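You operate a simulated robot arm through the tools that you are given. There is no shell and no other tool.

You run a simulated robot arm. Do the job below in one go: nothing can be reset, and whatever is moved stays where it is left.

JOB
Tap the link bush home through the blue drift.
Fine: stand the drift on the bush, light blows of the blue grip mallet till it sits flush, put mallet and drift back where they were. Set down upright: blue drift.

The check looks at the end state, three seconds after you hand in, the way a careful person would. Anything else that was tipped, shoved, dropped, spilled or broken makes it a failure.

ROBOT AND FRAMES
A 7-joint arm with a two-finger parallel gripper, fixed in place. Base frame: the origin is on the floor under the middle of its stand, x ahead of it, y to its left, z up; the work surface is at about z = 850. Units: mm, degrees, N and s.
With the tool pointing down near the work surface it reaches from about 240 to 680 mm from the base axis. Its first joint turns from -66.0 to 66.0 degrees. Payload 2.4 kg.
The tool frame sits at the grasp point between the pads (the TCP): z along the fingers, y along the line on which they close. The tips reach 30 mm beyond it. The gripper opens to 94 mm. The fingers are 28 mm wide and 10 mm thick; the gripper's body (50 by 96 mm) begins 55 mm behind the TCP.
Orientation is told as [roll, pitch, yaw] about the base's x, y, z axes, in that order, counted from this pose: with the fingers straight down and closing along the base's y, the tool's x points along the base's -x, its y along +y and its z along -z.

CONTROLS
- The arm moves only by the tool servo_tool. Its argument "increments" is a list of rows, each a list of 7 numbers: the turn, a rotation vector about the tool's x, y, z in degrees, then the shift along the tool's x, y, z in mm, then the gripper command, from -1 (fully open) to 1 (shut), values between in proportion. In form: [[ax, ay, az, dx, dy, dz, hand], ...]. A call has 1 to 20 rows; each row is the pose to reach, as a shift and turn from the pose commanded when the call began, along the tool's axes at that moment. Each row takes 0.2 s and may step no farther than 50 mm and 8.6 degrees from the row before; otherwise, or with a gripper value out of range, the whole call is refused. A pose out of reach is approached as far as the arm can. The call stops where the force on the tool passes 40 N (or 10 N more than at its start, if that is more) or the arm is blocked; 0.2 s more then pass. Each finger travels about 153 mm/s and halts on what it meets, pressing with about 39 N; the grip force reading is that of the motor and also rises with nothing between the fingers. The clock runs only during rows and for 0.2 s after the last one: add rows that repeat a pose to give the fingers time. It gives the time, the measured TCP pose, the force on the tool (base axes), the opening and the grip force at its end, in the units of the frame above (readings bear some noise), with the torque about the TCP (base axes, N m) and any sound that the robot's microphone picked up.
- Cameras (640 x 400 px; columns grow to the right, rows downward): "scene" is fixed at [28.9, 466, 1450.5]; the picture's right is [-0.83, -0.56, 0.00], its down [-0.29, 0.42, -0.86] and it looks along [0.48, -0.71, -0.51] (base axes); focal length 317 px, centre (320, 200). "wrist" rides on the gripper at [76, 14, -102] in the tool frame; the picture's right is [-0.18, 0.98, 0.00], its down [-0.75, -0.14, -0.64] and it looks along [-0.63, -0.12, 0.77] (tool axes); focal length 243 px, centre (320, 200). There is no depth. A picture from a camera that has moved, and an enlarged one, comes with that camera's place and axes in the base frame and with its lens.
- capture(camera): a new picture of that camera. No time passes.
- inspect(camera, box): a new picture of the part [left, top, right, bottom] of that camera's present view, enlarged. No time passes.
- close_job(): hands the job in; it is judged then, once.

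Nothing tells you positions but the pictures and the camera data. Unless the task says otherwise, let go and move clear before handing in.

The tools are called after "Request:" by a JSON object that holds its "op" and its "data". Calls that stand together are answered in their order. servo_tool: Moves the arm, as the interface text tells. Its arguments: {"type":"object","properties":{"increments":{"type":"array","items":{"type":"array","items":{"type":"number"}}}},"required":["increments"]} The other tools are called the same way: capture (camera) takes a picture; inspect (camera, box) takes an enlarged picture of a part of a camera's view; close_job () hands the job in.

At the start:

```text
t: 0.0
tcp_pos: [367.6, -2.7, 1299.6]
ee_rot: [0.1, 0.0, 0.0]
force: [0.2, 1.1, 0.3]
ft_torque: [0.03, 0.04, 0.03]
finger_gap: 94.2
gripper_force: 0.0
```

scene: 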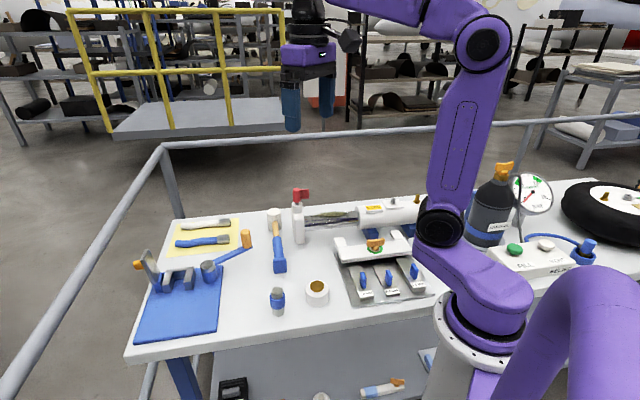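
wrist: 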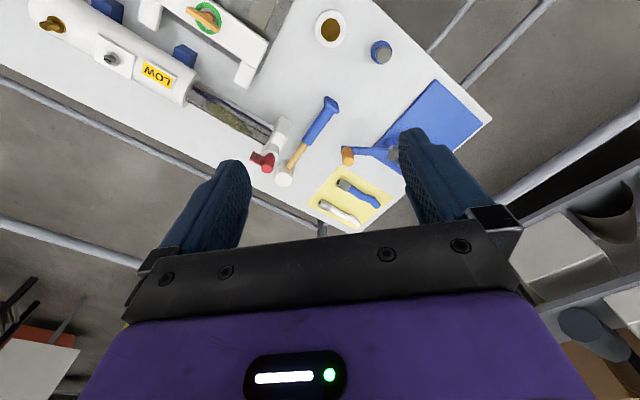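

I see a bench with a mallet with a blue grip, a small blue-and-grey drift, a white cup with a brass bush, and other items. I'll look closer at each before moving.

Request:
{"op": "inspect", "data": {"camera": "scene", "box": [120, 180, 340, 340]}}

Request:
{"op": "inspect", "data": {"camera": "scene", "box": [240, 250, 350, 330]}}

Request:
{"op": "inspect", "data": {"camera": "wrist", "box": [240, 0, 500, 220]}}

Request:
{"op": "inspect", "data": {"camera": "scene", "box": [320, 170, 640, 340]}}

```text
2.50 times, centred on (230, 260) of scene
camera zoom: at [28.9, 466.0, 1450.5], right [-0.83, -0.56, 0.0], down [-0.29, 0.42, -0.86], along [0.48, -0.71, -0.51], focal length 794 px, centre (545, 50)
```

zoom: 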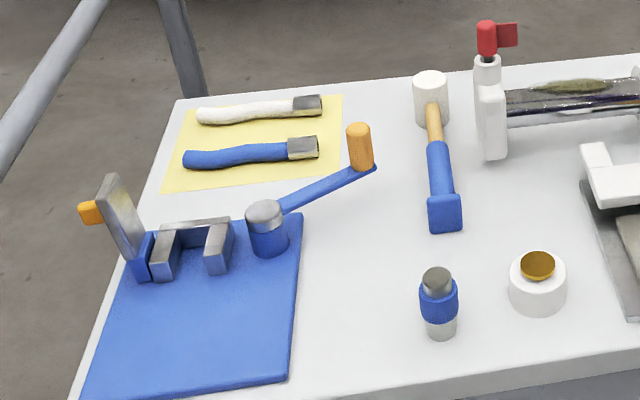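

```text
5.00 times, centred on (295, 290) of scene
camera zoom: at [28.9, 466.0, 1450.5], right [-0.83, -0.56, 0.0], down [-0.29, 0.42, -0.86], along [0.48, -0.71, -0.51], focal length 1587 px, centre (445, -250)
```

zoom: 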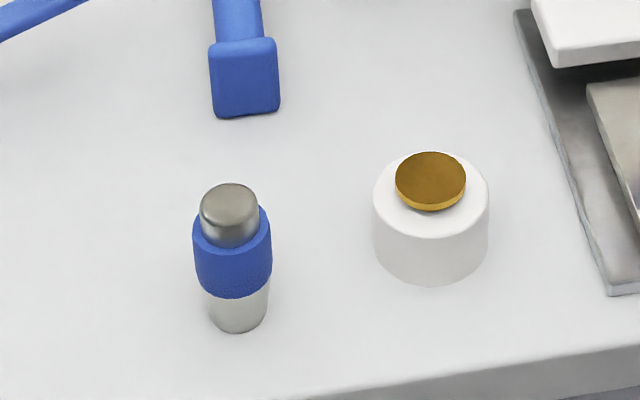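

```text
1.82 times, centred on (370, 110) of wrist
camera zoom: at [293.0, 11.3, 1402.1], right [0.18, 0.98, 0.0], down [0.75, -0.14, 0.64], along [0.63, -0.12, -0.77], focal length 441 px, centre (229, 364)
```

zoom: 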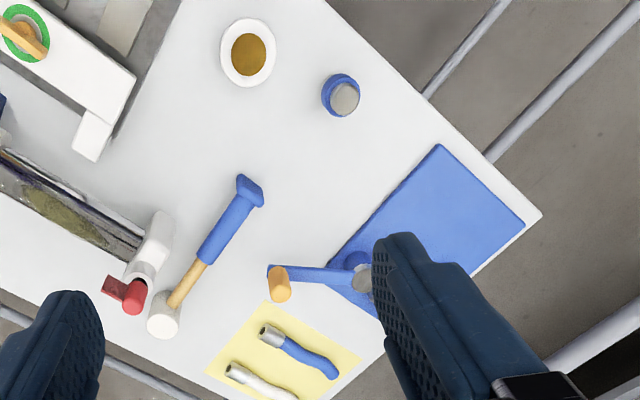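

```text
2.00 times, centred on (480, 255) of scene
camera zoom: at [28.9, 466.0, 1450.5], right [-0.83, -0.56, 0.0], down [-0.29, 0.42, -0.86], along [0.48, -0.71, -0.51], focal length 635 px, centre (0, 90)
```

zoom: 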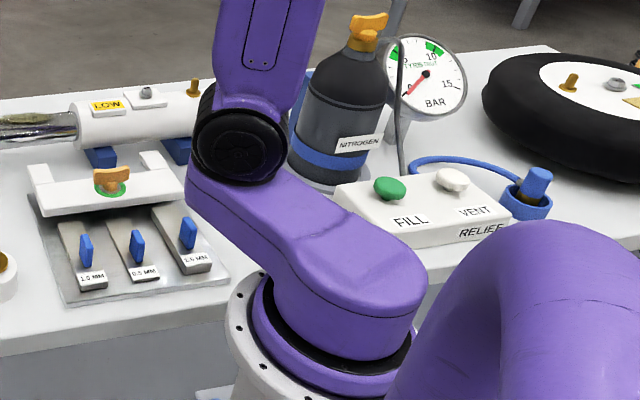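

I take the bush to be at about (338, 20), with its top near z 893. The drift stands at about (388, 104) with its top near z 918, and the mallet lies from its head at (613, -145) to its grip end at (486, -17). I'll lower the arm part way for closer pictures.

Request:
{"op": "servo_tool", "data": {"increments": [[0, 0, 0, 5, 4, 40, -1], [0, 0, 0, 10, 8, 80, -1], [0, 0, 0, 15, 12, 120, -1], [0, 0, 0, 20, 16, 160, -1], [0, 0, 0, 25, 20, 200, -1], [0, 0, 0, 25, 20, 200, -1]]}}

Request:
{"op": "capture", "data": {"camera": "wrist"}}

Request:
{"op": "capture", "data": {"camera": "scene"}}

```text
t: 1.4
tcp_pos: [342.6, 18.3, 1099.6]
ee_rot: [0.0, 0.0, -0.1]
force: [-1.0, 0.1, -0.4]
ft_torque: [0.0, -0.02, -0.02]
finger_gap: 94.2
gripper_force: 0.0
```

```text
taken
camera wrist: at [267.2, 32.5, 1201.8], right [0.18, 0.98, 0.0], down [0.75, -0.14, 0.64], along [0.63, -0.12, -0.77], focal length 243 px, centre (320, 200)
```

wrist: 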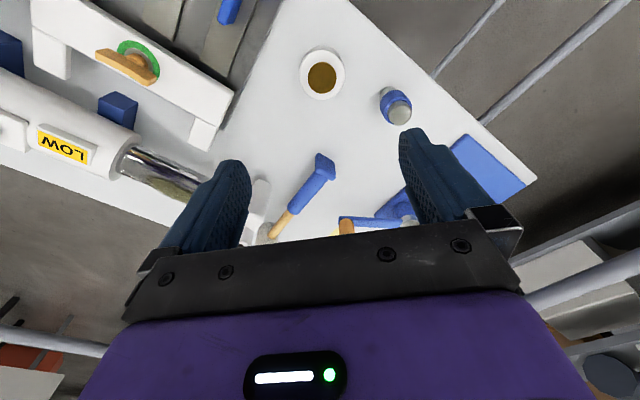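

```text
taken
```

scene: 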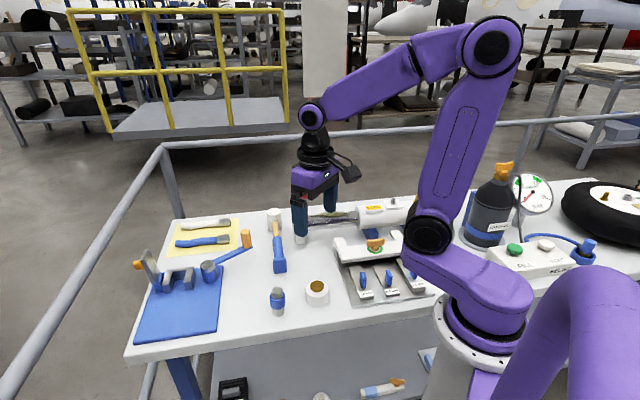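

Request:
{"op": "inspect", "data": {"camera": "wrist", "box": [280, 30, 440, 130]}}

Request:
{"op": "inspect", "data": {"camera": "wrist", "box": [240, 140, 400, 240]}}

Request:
{"op": "inspect", "data": {"camera": "scene", "box": [296, 270, 340, 310]}}

Request:
{"op": "inspect", "data": {"camera": "scene", "box": [250, 200, 330, 280]}}

Request:
{"op": "inspect", "data": {"camera": "scene", "box": [260, 280, 300, 320]}}

```text
4.00 times, centred on (360, 80) of wrist
camera zoom: at [267.2, 32.5, 1201.8], right [0.18, 0.98, 0.0], down [0.75, -0.14, 0.64], along [0.63, -0.12, -0.77], focal length 970 px, centre (160, 680)
```

zoom: 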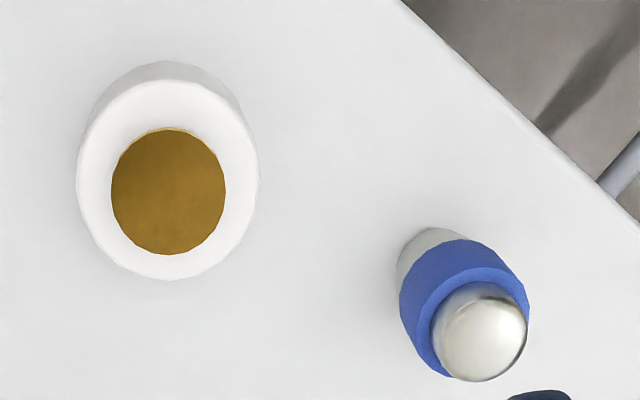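

```text
4.00 times, centred on (320, 190) of wrist
camera zoom: at [267.2, 32.5, 1201.8], right [0.18, 0.98, 0.0], down [0.75, -0.14, 0.64], along [0.63, -0.12, -0.77], focal length 970 px, centre (320, 240)
```

zoom: 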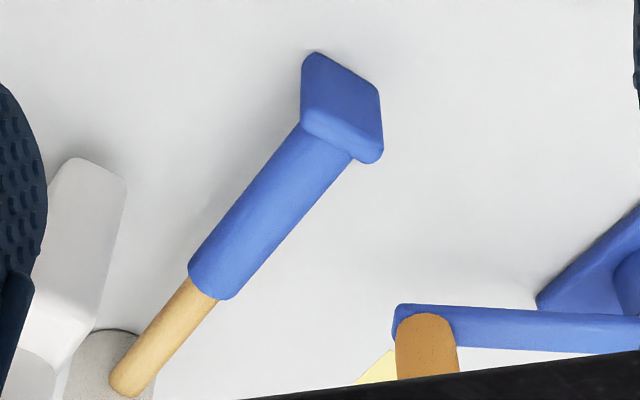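

```text
10.00 times, centred on (318, 290) of scene
camera zoom: at [28.9, 466.0, 1450.5], right [-0.83, -0.56, 0.0], down [-0.29, 0.42, -0.86], along [0.48, -0.71, -0.51], focal length 3174 px, centre (340, -700)
```

zoom: 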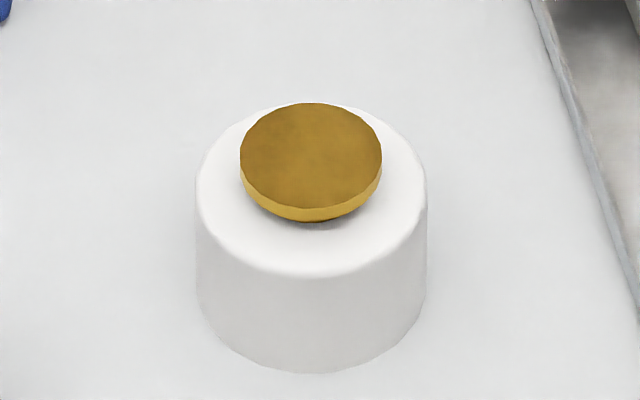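

```text
5.00 times, centred on (290, 240) of scene
camera zoom: at [28.9, 466.0, 1450.5], right [-0.83, -0.56, 0.0], down [-0.29, 0.42, -0.86], along [0.48, -0.71, -0.51], focal length 1587 px, centre (470, 0)
```

zoom: 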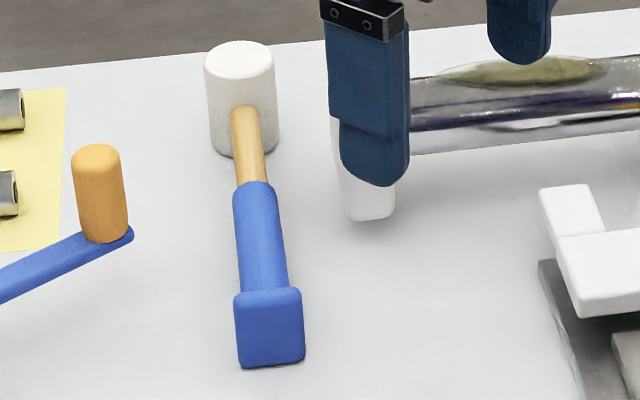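

```text
10.00 times, centred on (280, 300) of scene
camera zoom: at [28.9, 466.0, 1450.5], right [-0.83, -0.56, 0.0], down [-0.29, 0.42, -0.86], along [0.48, -0.71, -0.51], focal length 3174 px, centre (720, -800)
```

zoom: 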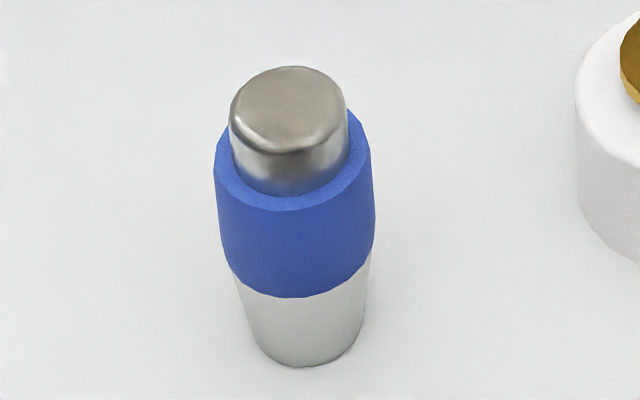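

The two cameras agree: bush top centre is at about (337.7, 21.4, 893.5) and the drift axis is at about (387.3, 105.8). The drift is some 69 mm tall, with its sleeve between z 878 and 906. I'll move above the drift and check the alignment.

Request:
{"op": "servo_tool", "data": {"increments": [[0, 0, 0, -15, 29, 0, -1], [0, 0, 0, -30, 58, 0, -1], [0, 0, 0, -44.7, 87.5, 20, -1], [0, 0, 0, -44.7, 87.5, 60, -1], [0, 0, 0, -44.7, 87.5, 100, -1], [0, 0, 0, -44.7, 87.5, 138, -1], [0, 0, 0, -44.7, 87.5, 138, -1]]}}

Request:
{"op": "capture", "data": {"camera": "wrist"}}

Request:
{"op": "inspect", "data": {"camera": "scene", "box": [220, 200, 380, 320]}}

```text
t: 3.0
tcp_pos: [387.5, 106.4, 960.9]
ee_rot: [0.0, 0.0, 0.0]
force: [0.2, 0.2, 0.3]
ft_torque: [-0.01, -0.01, 0.01]
finger_gap: 93.9
gripper_force: 0.1
```

```text
taken
camera wrist: at [312.0, 120.9, 1063.8], right [0.18, 0.98, 0.0], down [0.75, -0.14, 0.64], along [0.63, -0.12, -0.77], focal length 243 px, centre (320, 200)
```

wrist: 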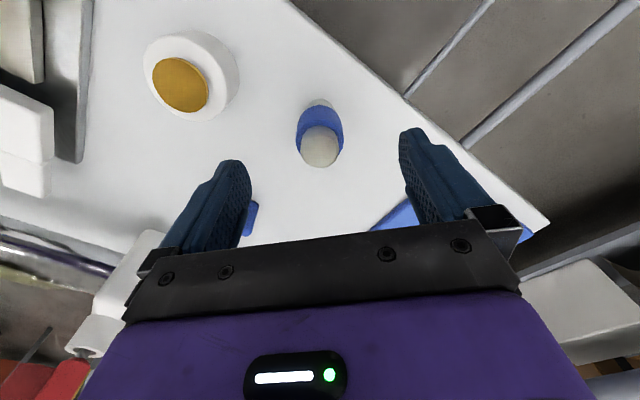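

```text
3.33 times, centred on (300, 260) of scene
camera zoom: at [28.9, 466.0, 1450.5], right [-0.83, -0.56, 0.0], down [-0.29, 0.42, -0.86], along [0.48, -0.71, -0.51], focal length 1058 px, centre (387, 0)
```

zoom: 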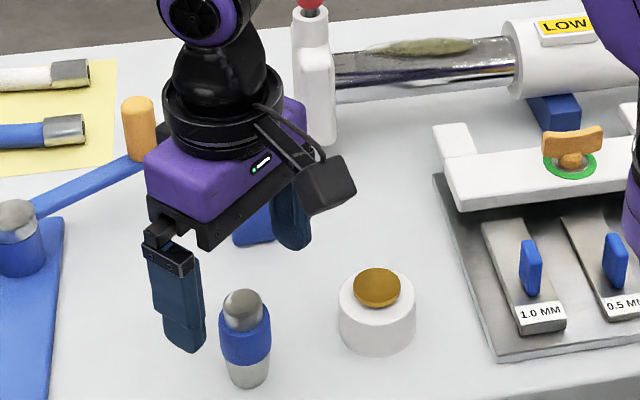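

The drift top measures (388, 105.8) in this view, so the gripper is centred on it. I'll descend to the sleeve and close.

Request:
{"op": "servo_tool", "data": {"increments": [[0, 0, 0, -0.5, -0.5, 25, -1], [0, 0, 0, -0.5, -0.5, 50, -1], [0, 0, 0, -0.5, -0.5, 67, -1], [0, 0, 0, -0.5, -0.5, 67, -1]]}}

Request:
{"op": "capture", "data": {"camera": "wrist"}}

Request:
{"op": "inspect", "data": {"camera": "scene", "box": [220, 240, 340, 330]}}

```text
t: 4.0
tcp_pos: [389.1, 103.9, 894.7]
ee_rot: [0.2, 0.1, 0.0]
force: [-0.2, -0.4, -0.5]
ft_torque: [0.0, 0.01, -0.01]
finger_gap: 94.0
gripper_force: 0.2
```

```text
taken
camera wrist: at [313.6, 119.2, 997.0], right [0.18, 0.98, 0.0], down [0.75, -0.14, 0.64], along [0.63, -0.12, -0.77], focal length 243 px, centre (320, 200)
```

wrist: 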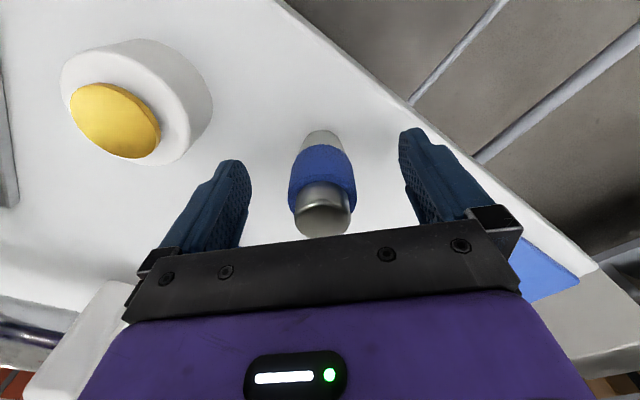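

```text
4.44 times, centred on (280, 285) of scene
camera zoom: at [28.9, 466.0, 1450.5], right [-0.83, -0.56, 0.0], down [-0.29, 0.42, -0.86], along [0.48, -0.71, -0.51], focal length 1411 px, centre (498, -178)
```

zoom: 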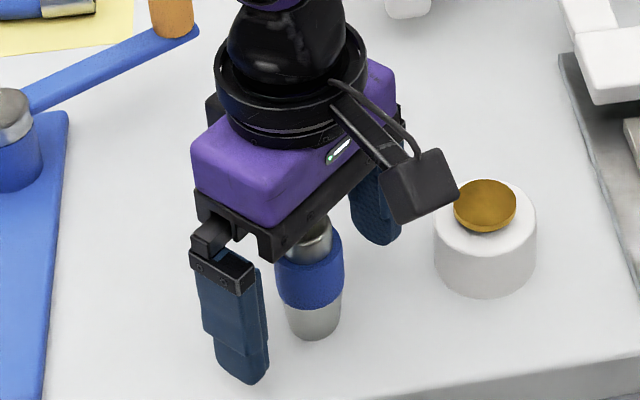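

The drift is centred between the fingers. I'll close on the sleeve.

Request:
{"op": "servo_tool", "data": {"increments": [[0, 0, 0, 0, 0, 0, -0.4], [0, 0, 0, 0, 0, 0, 0.1], [0, 0, 0, 0, 0, 0, 0.3], [0, 0, 0, 0, 0, 0, 0.6], [0, 0, 0, 0, 0, 0, 1], [0, 0, 0, 0, 0, 0, 1], [0, 0, 0, 0, 0, 0, 1]]}}

Request:
{"op": "capture", "data": {"camera": "wrist"}}

Request:
{"op": "inspect", "data": {"camera": "scene", "box": [220, 240, 340, 330]}}

```text
t: 5.6
tcp_pos: [388.6, 104.2, 894.0]
ee_rot: [0.0, 0.0, 0.1]
force: [0.3, -0.2, 2.6]
ft_torque: [0.03, -0.01, 0.02]
finger_gap: 32.5
gripper_force: 39.3
```

```text
taken
camera wrist: at [313.6, 119.2, 997.2], right [0.18, 0.98, 0.0], down [0.75, -0.14, 0.64], along [0.63, -0.12, -0.77], focal length 243 px, centre (320, 200)
```

wrist: 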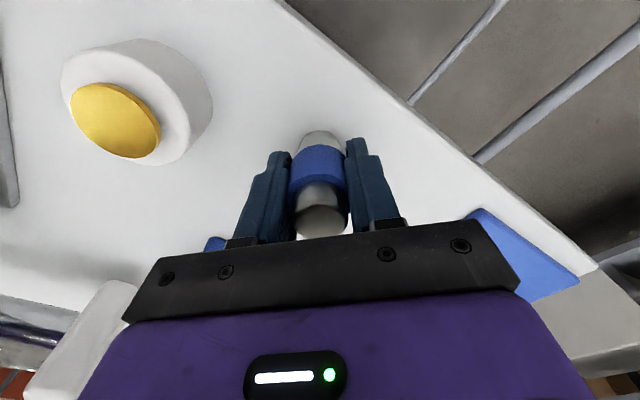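

```text
4.44 times, centred on (280, 285) of scene
camera zoom: at [28.9, 466.0, 1450.5], right [-0.83, -0.56, 0.0], down [-0.29, 0.42, -0.86], along [0.48, -0.71, -0.51], focal length 1411 px, centre (498, -178)
```

zoom: 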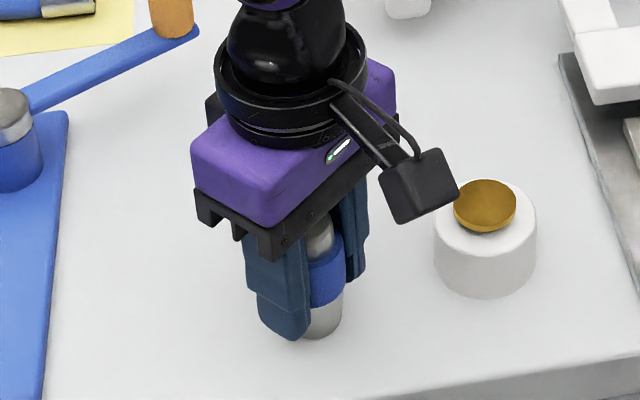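

The drift is gripped with a gap of 32.5. I'll lift it about 65 mm and carry it over the bush.

Request:
{"op": "servo_tool", "data": {"increments": [[0, 0, 0, 0, 0, -20, 1], [0, 0, 0, 0, 0, -45, 1], [0, 0, 0, 0, 0, -65, 1], [0, 0, 0, 13, -21, -65, 1], [0, 0, 0, 26, -42, -65, 1], [0, 0, 0, 39, -63, -65, 1], [0, 0, 0, 50.3, -83, -65, 1], [0, 0, 0, 50.3, -83, -65, 1], [0, 0, 0, 50.3, -83, -65, 1]]}}

Request:
{"op": "capture", "data": {"camera": "wrist"}}

Request:
{"op": "inspect", "data": {"camera": "scene", "box": [270, 230, 370, 310]}}

Request:
{"op": "inspect", "data": {"camera": "wrist", "box": [240, 80, 400, 240]}}

```text
t: 7.6
tcp_pos: [336.8, 21.7, 957.8]
ee_rot: [-0.1, 0.0, -0.1]
force: [0.7, 0.1, -2.1]
ft_torque: [-0.02, 0.01, 0.0]
finger_gap: 32.5
gripper_force: 39.1
```

```text
taken
camera wrist: at [261.6, 36.5, 1060.1], right [0.18, 0.98, 0.0], down [0.75, -0.14, 0.64], along [0.63, -0.12, -0.77], focal length 243 px, centre (320, 200)
```

wrist: 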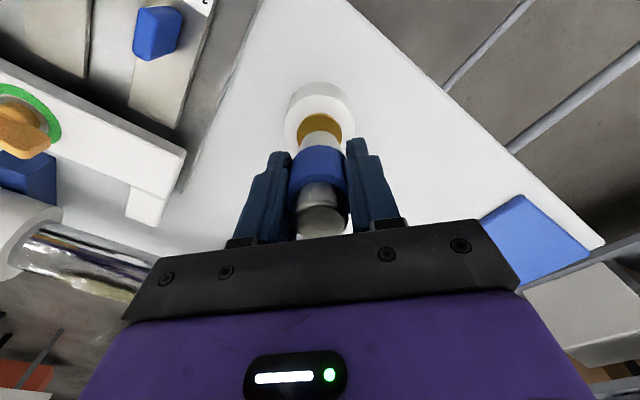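

```text
5.00 times, centred on (320, 270) of scene
camera zoom: at [28.9, 466.0, 1450.5], right [-0.83, -0.56, 0.0], down [-0.29, 0.42, -0.86], along [0.48, -0.71, -0.51], focal length 1587 px, centre (320, -150)
```

zoom: 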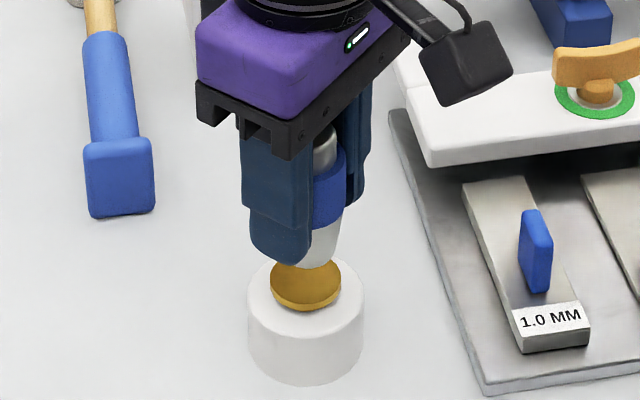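

```text
2.50 times, centred on (320, 160) of wrist
camera zoom: at [261.6, 36.5, 1060.1], right [0.18, 0.98, 0.0], down [0.75, -0.14, 0.64], along [0.63, -0.12, -0.77], focal length 606 px, centre (320, 300)
```

zoom: 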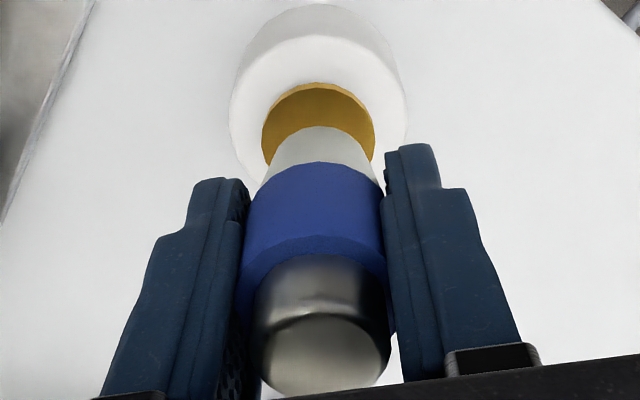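

The drift is over the bush to within about 1 mm, so I'll correct by (+1, -1) and descend to just above contact.

Request:
{"op": "servo_tool", "data": {"increments": [[0, 0, 0, -1, -1, 6, 1], [0, 0, 0, -1, -1, 12, 1], [0, 0, 0, -1, -1, 16, 1], [0, 0, 0, -1, -1, 16, 1]]}}

Request:
{"op": "inspect", "data": {"camera": "wrist", "box": [260, 80, 380, 180]}}

Request:
{"op": "inspect", "data": {"camera": "scene", "box": [290, 250, 350, 310]}}

```text
t: 8.6
tcp_pos: [338.8, 19.8, 943.3]
ee_rot: [-0.1, 0.0, 0.1]
force: [0.1, 0.3, -2.0]
ft_torque: [-0.01, 0.02, -0.01]
finger_gap: 32.5
gripper_force: 39.4
```

```text
4.00 times, centred on (320, 130) of wrist
camera zoom: at [263.7, 34.3, 1045.4], right [0.18, 0.98, 0.0], down [0.75, -0.14, 0.64], along [0.63, -0.12, -0.77], focal length 970 px, centre (320, 480)
```

zoom: 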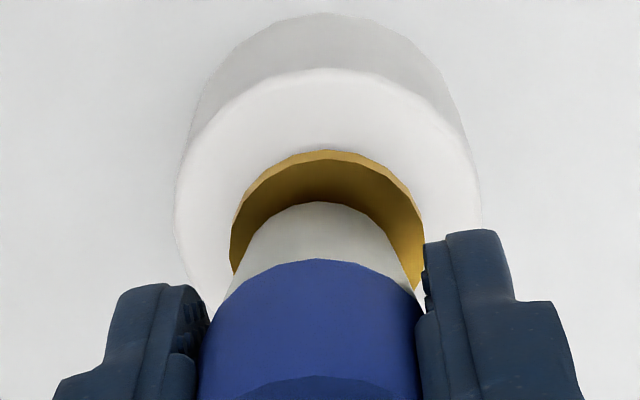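

```text
6.67 times, centred on (320, 280) of scene
camera zoom: at [28.9, 466.0, 1450.5], right [-0.83, -0.56, 0.0], down [-0.29, 0.42, -0.86], along [0.48, -0.71, -0.51], focal length 2116 px, centre (320, -333)
```

zoom: 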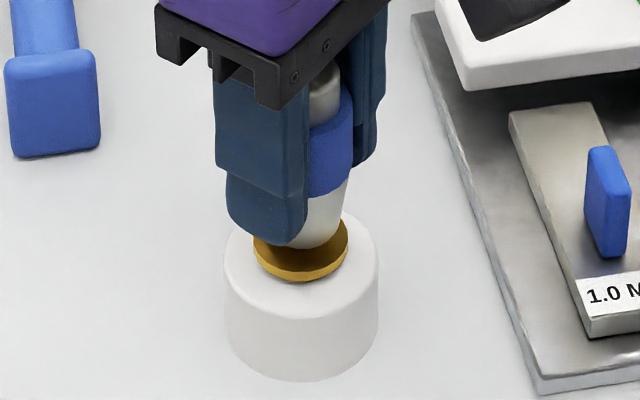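

The drift sits about 1.5 mm low in y, so I'll correct that and step down until it touches.

Request:
{"op": "servo_tool", "data": {"increments": [[0, 0, 0, 1, 1.5, 1, 1], [0, 0, 0, 1, 1.5, 2, 1], [0, 0, 0, 1, 1.5, 3, 1], [0, 0, 0, 1, 1.5, 3, 1]]}}

Request:
{"op": "inspect", "data": {"camera": "scene", "box": [290, 250, 350, 310]}}

Request:
{"op": "inspect", "data": {"camera": "wrist", "box": [260, 80, 380, 180]}}

```text
t: 9.6
tcp_pos: [338.0, 21.2, 941.2]
ee_rot: [0.0, 0.1, -0.1]
force: [0.2, -0.5, -2.1]
ft_torque: [-0.01, 0.04, -0.02]
finger_gap: 32.4
gripper_force: 38.8
```

```text
6.67 times, centred on (320, 280) of scene
camera zoom: at [28.9, 466.0, 1450.5], right [-0.83, -0.56, 0.0], down [-0.29, 0.42, -0.86], along [0.48, -0.71, -0.51], focal length 2116 px, centre (320, -333)
```

zoom: 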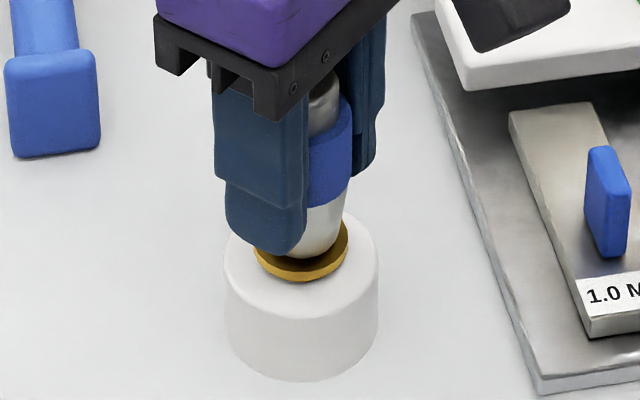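

```text
4.00 times, centred on (320, 130) of wrist
camera zoom: at [262.9, 36.0, 1042.7], right [0.18, 0.98, 0.0], down [0.75, -0.14, 0.64], along [0.63, -0.12, -0.77], focal length 970 px, centre (320, 480)
```

zoom: 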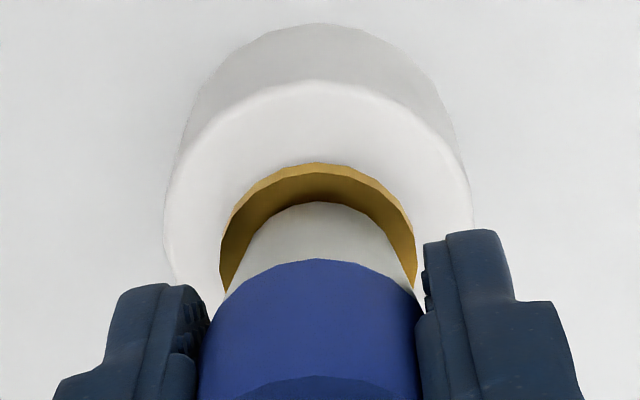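

The drift is well centred and not touching yet. I'll continue down in small steps.

Request:
{"op": "servo_tool", "data": {"increments": [[0, 0, 0, 0, 0, 0.5, 1], [0, 0, 0, 0, 0, 1, 1], [0, 0, 0, 0, 0, 1, 1]]}}

```text
t: 10.4
tcp_pos: [339.3, 20.4, 939.9]
ee_rot: [0.0, 0.0, 0.0]
force: [0.8, 1.3, -1.9]
ft_torque: [-0.02, 0.02, 0.03]
finger_gap: 32.6
gripper_force: 39.2
```

Request:
{"op": "servo_tool", "data": {"increments": [[0, 0, 0, 0, 0, 0.5, 1], [0, 0, 0, 0, 0, 1, 1], [0, 0, 0, 0, 0, 1, 1]]}}

Request:
{"op": "inspect", "data": {"camera": "scene", "box": [300, 265, 340, 305]}}

Request:
{"op": "inspect", "data": {"camera": "wrist", "box": [280, 90, 360, 150]}}

```text
t: 11.2
tcp_pos: [339.3, 20.8, 938.8]
ee_rot: [-0.1, 0.0, -0.1]
force: [0.3, -0.4, -1.7]
ft_torque: [-0.03, 0.03, -0.02]
finger_gap: 32.3
gripper_force: 38.9
```

```text
10.00 times, centred on (320, 285) of scene
camera zoom: at [28.9, 466.0, 1450.5], right [-0.83, -0.56, 0.0], down [-0.29, 0.42, -0.86], along [0.48, -0.71, -0.51], focal length 3174 px, centre (320, -650)
```

zoom: 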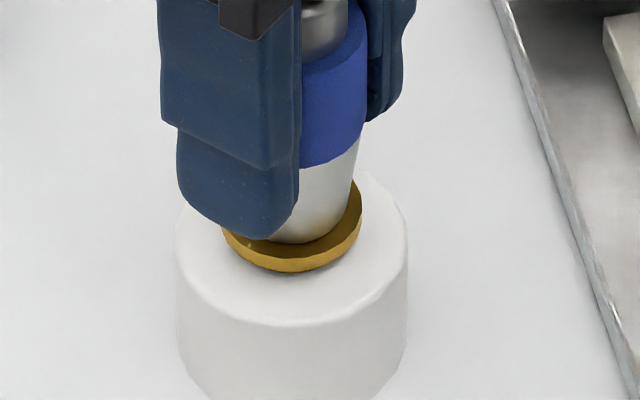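

```text
6.67 times, centred on (320, 120) of wrist
camera zoom: at [263.2, 36.1, 1040.7], right [0.18, 0.98, 0.0], down [0.75, -0.14, 0.64], along [0.63, -0.12, -0.77], focal length 1618 px, centre (320, 733)
```

zoom: 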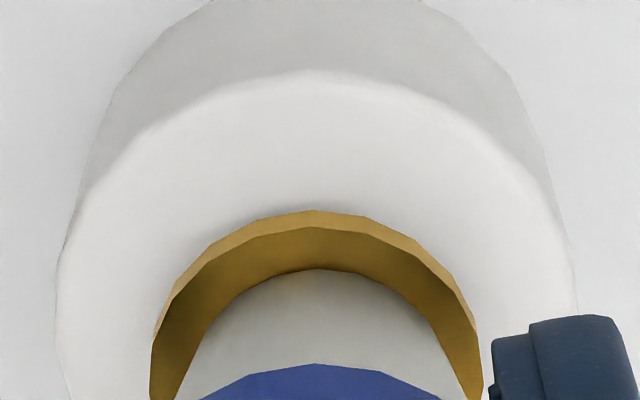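

The drift is still just short of contact and centred within a millimetre or so. I'll step further down with a small y correction.

Request:
{"op": "servo_tool", "data": {"increments": [[0, 0, 0, 0, 0.7, 0.3, 1], [0, 0, 0, 0, 0.7, 0.7, 1], [0, 0, 0, 0, 0.7, 1, 1], [0, 0, 0, 0, 0.7, 1, 1]]}}

```text
t: 12.2
tcp_pos: [338.7, 22.5, 938.4]
ee_rot: [0.1, -0.1, 0.0]
force: [-5.5, -0.3, 38.8]
ft_torque: [-0.06, 0.29, -0.01]
finger_gap: 32.6
gripper_force: 39.1
```

Contact was made with 39 N of upward push. I'll ease off a little so the drift just rests on the bush, then check.

Request:
{"op": "servo_tool", "data": {"increments": [[0, 0, 0, 0, 0, -0.3, 1], [0, 0, 0, 0, 0, -0.6, 1], [0, 0, 0, 0, 0, -0.6, 1]]}}

Request:
{"op": "inspect", "data": {"camera": "scene", "box": [300, 265, 340, 305]}}

Request:
{"op": "inspect", "data": {"camera": "wrist", "box": [280, 90, 360, 150]}}

```text
t: 13.0
tcp_pos: [338.5, 22.6, 938.0]
ee_rot: [0.0, 0.0, 0.0]
force: [-4.6, -3.0, 25.9]
ft_torque: [-0.1, 0.2, 0.01]
finger_gap: 32.2
gripper_force: 38.9
```

```text
10.00 times, centred on (320, 285) of scene
camera zoom: at [28.5, 465.9, 1450.5], right [-0.83, -0.56, 0.0], down [-0.29, 0.42, -0.86], along [0.48, -0.71, -0.51], focal length 3174 px, centre (320, -650)
```

zoom: 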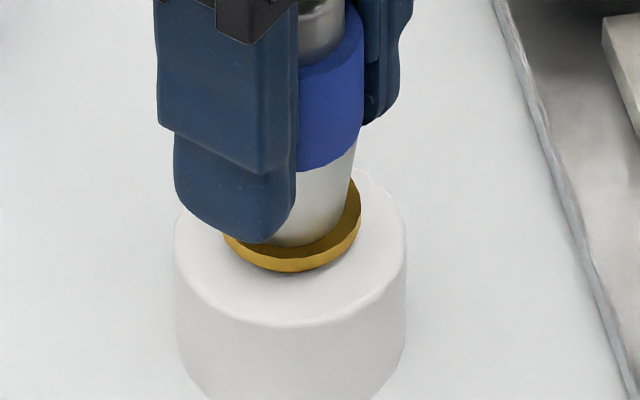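

```text
6.67 times, centred on (320, 120) of wrist
camera zoom: at [263.2, 36.9, 1040.1], right [0.18, 0.98, 0.0], down [0.75, -0.14, 0.64], along [0.63, -0.12, -0.77], focal length 1618 px, centre (320, 733)
```

zoom: 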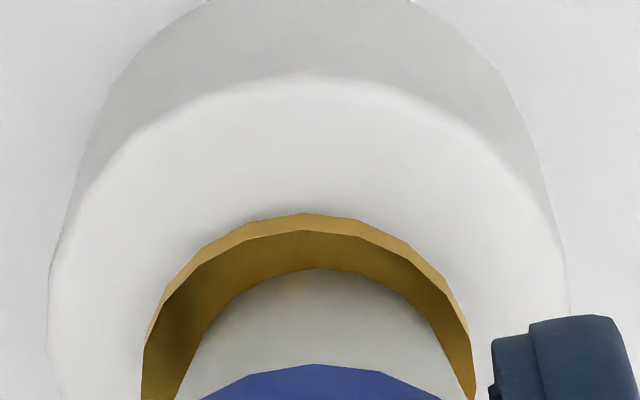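

I'll raise another 0.6 mm to relieve the push before letting go.

Request:
{"op": "servo_tool", "data": {"increments": [[0, 0, 0, 0, 0, -0.3, 1], [0, 0, 0, 0, 0, -0.6, 1], [0, 0, 0, 0, 0, -0.6, 1]]}}

```text
t: 13.8
tcp_pos: [338.3, 22.6, 937.4]
ee_rot: [0.0, 0.0, 0.0]
force: [-0.4, 1.0, -1.9]
ft_torque: [-0.02, 0.0, -0.02]
finger_gap: 32.5
gripper_force: 38.6
```

The push is gone. I'll make a small 0.8 mm y correction while unloaded, settle the drift, then open slowly.

Request:
{"op": "servo_tool", "data": {"increments": [[0, 0, 0, 0, 0, -0.4, 1], [0, 0, 0, 0, -0.8, -0.4, 1], [0, 0, 0, 0, -0.8, 0.1, 1], [0, 0, 0, 0, -0.8, 0.1, 1]]}}

```text
t: 14.8
tcp_pos: [336.6, 20.9, 939.2]
ee_rot: [0.0, 0.0, 0.0]
force: [-0.2, 0.4, -1.9]
ft_torque: [-0.03, -0.01, 0.01]
finger_gap: 32.6
gripper_force: 38.9
```

Request:
{"op": "servo_tool", "data": {"increments": [[0, 0, 0, 0, 0, 0.2, 1], [0, 0, 0, 0, 0, 0.2, 1]]}}

```text
t: 15.4
tcp_pos: [337.1, 21.9, 938.8]
ee_rot: [-0.1, 0.0, 0.0]
force: [0.5, 0.0, -1.7]
ft_torque: [0.06, 0.04, 0.0]
finger_gap: 32.5
gripper_force: 38.9
```

It's within a fraction of a millimetre of resting. I'll open the fingers gradually.

Request:
{"op": "servo_tool", "data": {"increments": [[0, 0, 0, 0, 0, 0.2, 0.6], [0, 0, 0, 0, 0, 0.2, 0.3], [0, 0, 0, 0, 0, 0.2, 0.25], [0, 0, 0, 0, 0, 0.2, 0.2], [0, 0, 0, 0, 0, 0.2, 0.0], [0, 0, 0, 0, 0, 0.2, -0.4], [0, 0, 0, 0, 0, 0.2, -1], [0, 0, 0, 0, 0, 0.2, -1]]}}

Request:
{"op": "capture", "data": {"camera": "wrist"}}

Request:
{"op": "inspect", "data": {"camera": "scene", "box": [280, 240, 360, 310]}}

```text
t: 17.2
tcp_pos: [338.8, 20.8, 939.7]
ee_rot: [0.0, 0.0, 0.1]
force: [-0.7, 0.1, 0.3]
ft_torque: [0.02, 0.02, 0.02]
finger_gap: 94.1
gripper_force: 0.1
```

```text
taken
camera wrist: at [262.4, 35.7, 1040.6], right [0.18, 0.98, 0.0], down [0.75, -0.14, 0.64], along [0.63, -0.12, -0.77], focal length 243 px, centre (320, 200)
```

wrist: 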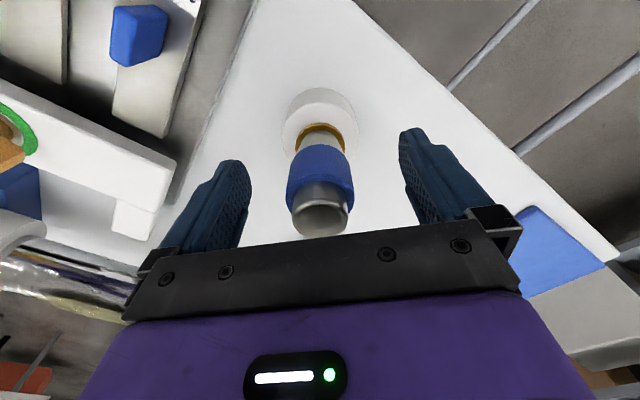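

```text
5.71 times, centred on (320, 275) of scene
camera zoom: at [28.9, 466.0, 1450.5], right [-0.83, -0.56, 0.0], down [-0.29, 0.42, -0.86], along [0.48, -0.71, -0.51], focal length 1814 px, centre (320, -229)
```

zoom: 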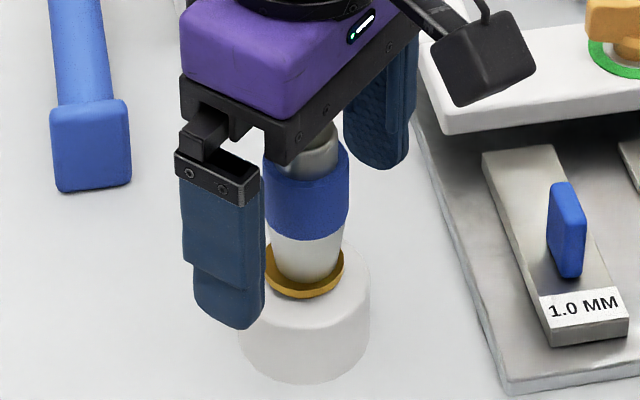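

The drift now stands on its own on the bush. I'll go straight up and clear, then look at the drift and the mallet from above.

Request:
{"op": "servo_tool", "data": {"increments": [[0, 0, 0, 0, 0, -20, -1], [0, 0, 0, 0, 0, -50, -1], [0, 0, 0, 0, 0, -90, -1], [0, 0, 0, 0, 0, -130, -1], [0, 0, 0, 0, 0, -160, -1], [0, 0, 0, -40, -20, -160, -1], [0, 0, 0, -80, -40, -160, -1], [0, 0, 0, -120, -60, -160, -1], [0, 0, 0, -120, -60, -160, -1]]}}

Request:
{"op": "capture", "data": {"camera": "wrist"}}

Request:
{"op": "inspect", "data": {"camera": "scene", "box": [280, 230, 360, 310]}}

Request:
{"op": "inspect", "data": {"camera": "scene", "box": [260, 200, 330, 280]}}

```text
t: 19.2
tcp_pos: [458.5, -38.1, 1100.3]
ee_rot: [0.0, 0.0, -0.1]
force: [-0.2, 0.3, 0.5]
ft_torque: [0.0, -0.03, 0.0]
finger_gap: 93.9
gripper_force: 0.1
```

```text
taken
camera wrist: at [382.8, -24.5, 1202.0], right [0.18, 0.98, 0.0], down [0.75, -0.14, 0.64], along [0.63, -0.12, -0.77], focal length 243 px, centre (320, 200)
```

wrist: 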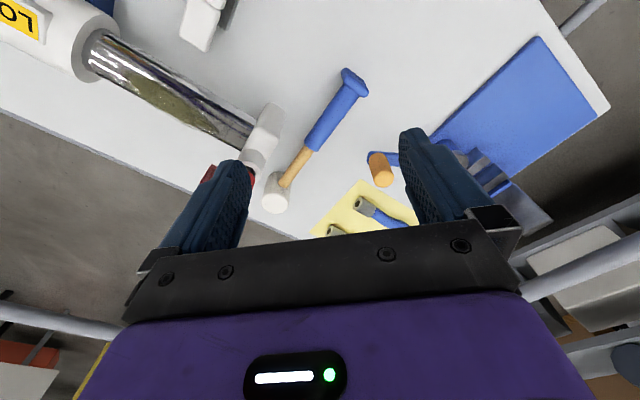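

```text
5.00 times, centred on (320, 270) of scene
camera zoom: at [28.9, 466.0, 1450.5], right [-0.83, -0.56, 0.0], down [-0.29, 0.42, -0.86], along [0.48, -0.71, -0.51], focal length 1587 px, centre (320, -150)
```

zoom: 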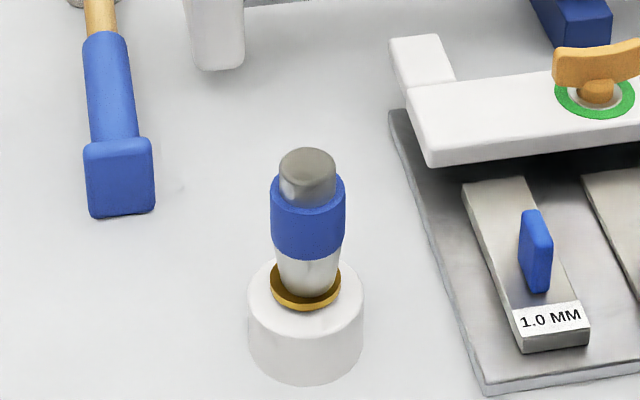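

```text
5.00 times, centred on (295, 240) of scene
camera zoom: at [28.9, 466.0, 1450.5], right [-0.83, -0.56, 0.0], down [-0.29, 0.42, -0.86], along [0.48, -0.71, -0.51], focal length 1587 px, centre (445, 0)
```

zoom: 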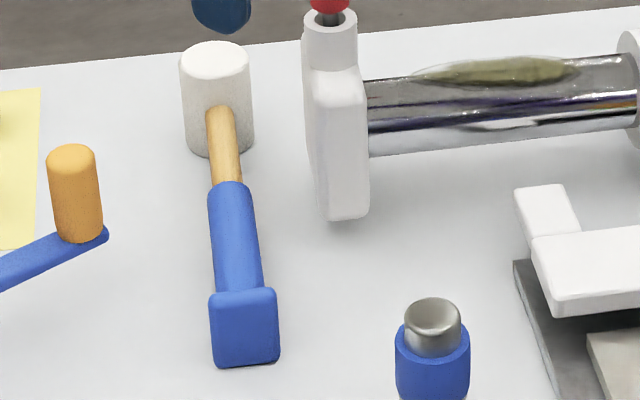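

Request:
{"op": "inspect", "data": {"camera": "wrist", "box": [250, 60, 410, 220]}}

Request:
{"op": "inspect", "data": {"camera": "scene", "box": [262, 205, 302, 245]}}

Request:
{"op": "inspect", "data": {"camera": "scene", "box": [262, 240, 302, 280]}}

```text
2.50 times, centred on (330, 140) of wrist
camera zoom: at [382.8, -24.5, 1202.0], right [0.18, 0.98, 0.0], down [0.75, -0.14, 0.64], along [0.63, -0.12, -0.77], focal length 606 px, centre (295, 350)
```

zoom: 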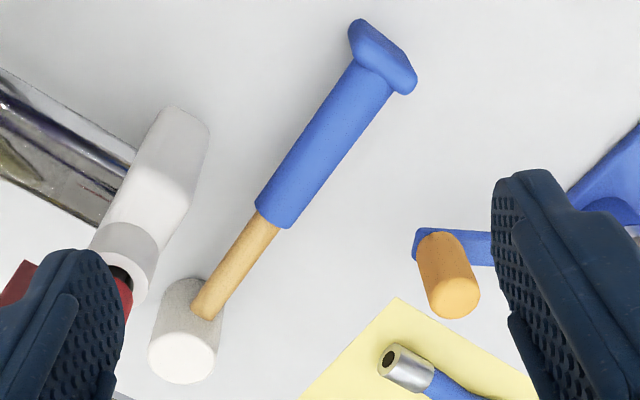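

```text
10.00 times, centred on (282, 225) of scene
camera zoom: at [28.9, 466.0, 1450.5], right [-0.83, -0.56, 0.0], down [-0.29, 0.42, -0.86], along [0.48, -0.71, -0.51], focal length 3174 px, centre (700, -50)
```

zoom: 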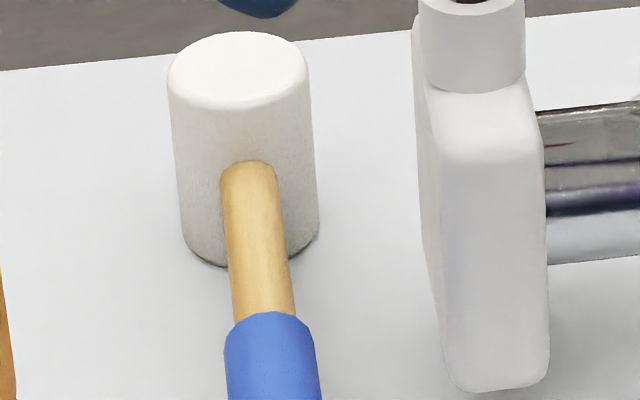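

```text
10.00 times, centred on (282, 260) of scene
camera zoom: at [28.9, 466.0, 1450.5], right [-0.83, -0.56, 0.0], down [-0.29, 0.42, -0.86], along [0.48, -0.71, -0.51], focal length 3174 px, centre (700, -400)
```

zoom: 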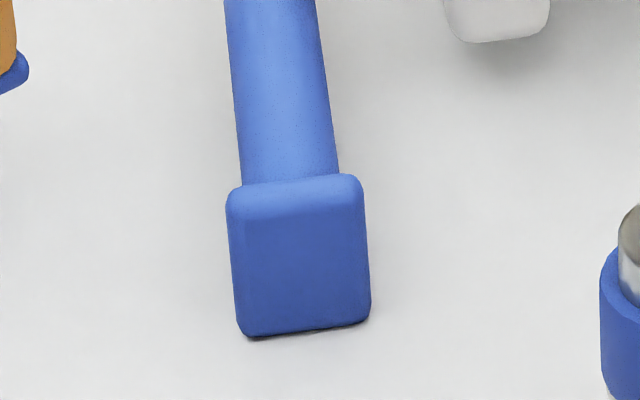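

The drift stands straight on the bush. The mallet head centres at about (613.6, -141), its handle axis lies near z 880 and runs at 45.7°, and a white clevis lies 56 mm beside it. I'll swing above the handle close to the head, with the jaws only half open so they clear the clevis.

Request:
{"op": "servo_tool", "data": {"increments": [[0, 0, 7.6, -20, -10, 0, -0.06], [0, 0, 15.2, -40, -21, 5, -0.06], [0, 0, 22.8, -60, -32, 10, -0.06], [0, 0, 30.4, -80, -43, 20, -0.06], [0, 0, 38, -100, -54, 30, -0.06], [0, 0, 45.7, -117.5, -63.4, 40, -0.06], [0, 0, 45.7, -117.5, -63.4, 40, -0.06]]}}

Request:
{"op": "capture", "data": {"camera": "wrist"}}

Request:
{"op": "inspect", "data": {"camera": "scene", "box": [220, 150, 380, 270]}}

```text
t: 20.8
tcp_pos: [575.5, -101.3, 1057.6]
ee_rot: [-0.1, 0.1, -45.8]
force: [0.7, 0.9, 0.0]
ft_torque: [0.02, -0.01, 0.02]
finger_gap: 49.8
gripper_force: 0.1
```

```text
taken
camera wrist: at [532.6, -37.6, 1160.5], right [0.83, 0.55, 0.0], down [0.42, -0.64, 0.64], along [0.36, -0.54, -0.77], focal length 243 px, centre (320, 200)
```

wrist: 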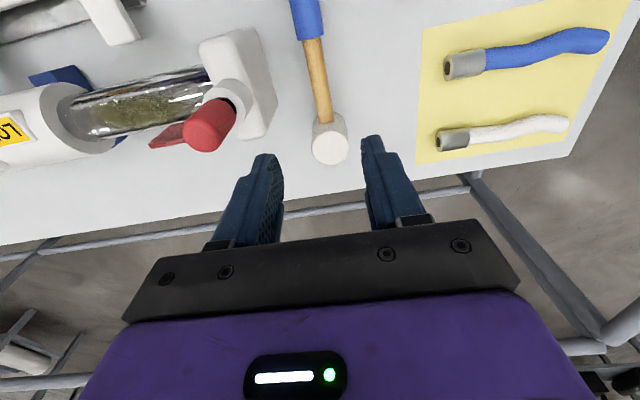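

```text
3.33 times, centred on (300, 210) of scene
camera zoom: at [28.9, 466.0, 1450.5], right [-0.83, -0.56, 0.0], down [-0.29, 0.42, -0.86], along [0.48, -0.71, -0.51], focal length 1058 px, centre (387, 167)
```

zoom: 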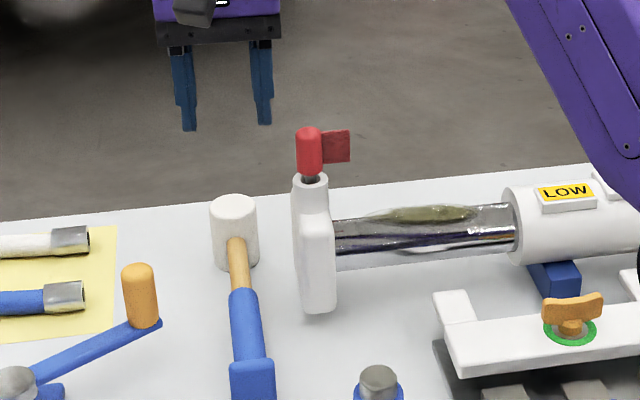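

The valve collar beside the mallet stands up to about z 1027, roughly 54 mm from the handle axis. I'll shift slightly away from it, go part way down and check the side clearance before going lower.

Request:
{"op": "servo_tool", "data": {"increments": [[0, 0, 0, 3.5, 3.4, 0, -0.06], [0, 0, 0, 3.5, 3.4, 25, -0.06], [0, 0, 0, 3.5, 3.4, 50, -0.06], [0, 0, 0, 3.5, 3.4, 70, -0.06], [0, 0, 0, 3.5, 3.4, 70, -0.06]]}}

Request:
{"op": "capture", "data": {"camera": "wrist"}}

Request:
{"op": "inspect", "data": {"camera": "scene", "box": [250, 160, 330, 260]}}

```text
t: 22.0
tcp_pos: [574.5, -97.9, 988.9]
ee_rot: [0.0, -0.1, -45.7]
force: [-0.3, -0.8, -0.2]
ft_torque: [0.0, 0.0, -0.03]
finger_gap: 49.8
gripper_force: 0.0
```

```text
taken
camera wrist: at [532.5, -32.4, 1090.7], right [0.83, 0.55, 0.0], down [0.43, -0.64, 0.64], along [0.36, -0.53, -0.77], focal length 243 px, centre (320, 200)
```

wrist: 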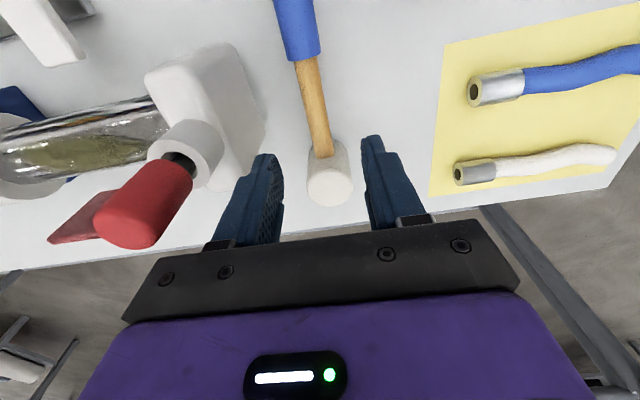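

```text
4.00 times, centred on (290, 210) of scene
camera zoom: at [28.9, 466.0, 1450.5], right [-0.83, -0.56, 0.0], down [-0.29, 0.42, -0.86], along [0.48, -0.71, -0.51], focal length 1270 px, centre (440, 160)
```

zoom: 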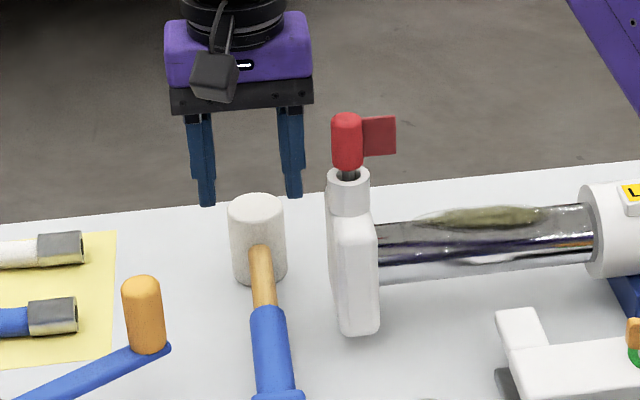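

Request:
{"op": "inspect", "data": {"camera": "wrist", "box": [90, 80, 290, 260]}}

Request:
{"op": "inspect", "data": {"camera": "scene", "box": [280, 170, 350, 250]}}

```text
2.22 times, centred on (190, 170) of wrist
camera zoom: at [532.5, -32.4, 1090.7], right [0.83, 0.55, 0.0], down [0.43, -0.64, 0.64], along [0.36, -0.53, -0.77], focal length 539 px, centre (609, 267)
```

zoom: 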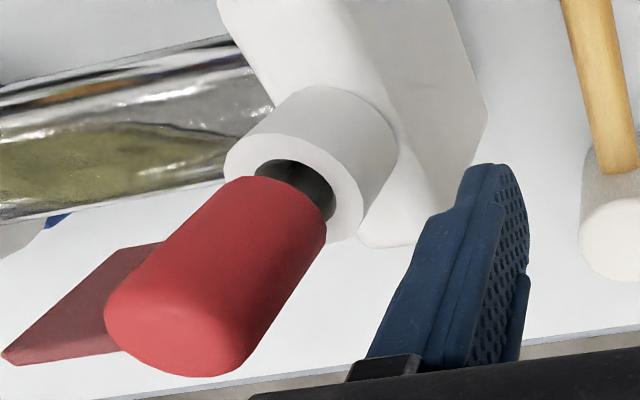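

```text
5.00 times, centred on (315, 210) of scene
camera zoom: at [28.9, 466.0, 1450.5], right [-0.83, -0.56, 0.0], down [-0.29, 0.42, -0.86], along [0.48, -0.71, -0.51], focal length 1587 px, centre (345, 150)
```

zoom: 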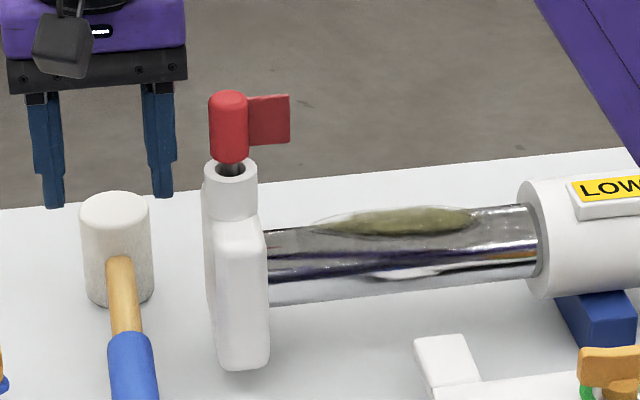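

The collar's near face is about 55 mm from the handle axis and the gripper body reaches 48 mm. I'll shift 1.5 mm further away, descend half way and re-check.

Request:
{"op": "servo_tool", "data": {"increments": [[0, 0, 0, 0, 1.5, 0, -0.06], [0, 0, 0, 0, 1.5, 20, -0.06], [0, 0, 0, 0, 1.5, 40, -0.06], [0, 0, 0, 0, 1.5, 52, -0.06], [0, 0, 0, 0, 1.5, 52, -0.06]]}}

Request:
{"op": "capture", "data": {"camera": "wrist"}}

Request:
{"op": "inspect", "data": {"camera": "scene", "box": [250, 170, 330, 260]}}

```text
t: 23.2
tcp_pos: [576.7, -95.4, 934.9]
ee_rot: [0.0, 0.0, -45.7]
force: [0.4, 0.7, 0.1]
ft_torque: [0.02, -0.04, 0.0]
finger_gap: 49.9
gripper_force: 0.0
```

```text
taken
camera wrist: at [534.5, -31.0, 1038.0], right [0.83, 0.55, 0.0], down [0.43, -0.64, 0.64], along [0.36, -0.53, -0.77], focal length 243 px, centre (320, 200)
```

wrist: 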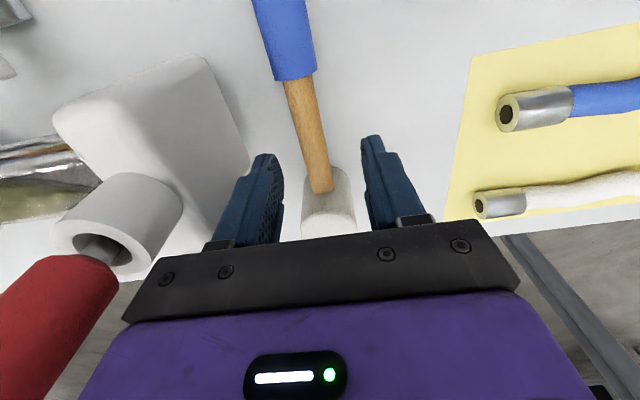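

```text
4.44 times, centred on (290, 215) of scene
camera zoom: at [28.9, 466.0, 1450.5], right [-0.83, -0.56, 0.0], down [-0.29, 0.42, -0.86], along [0.48, -0.71, -0.51], focal length 1411 px, centre (453, 133)
```

zoom: 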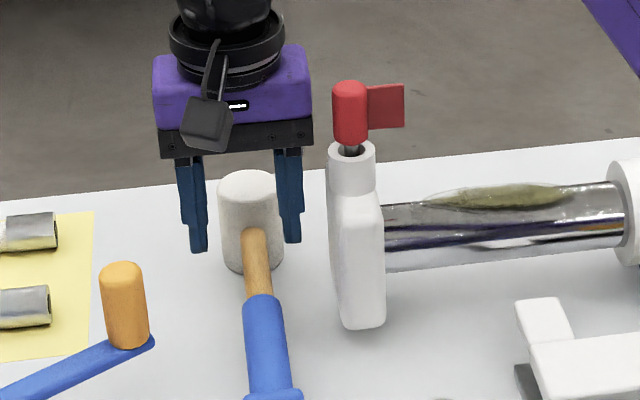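

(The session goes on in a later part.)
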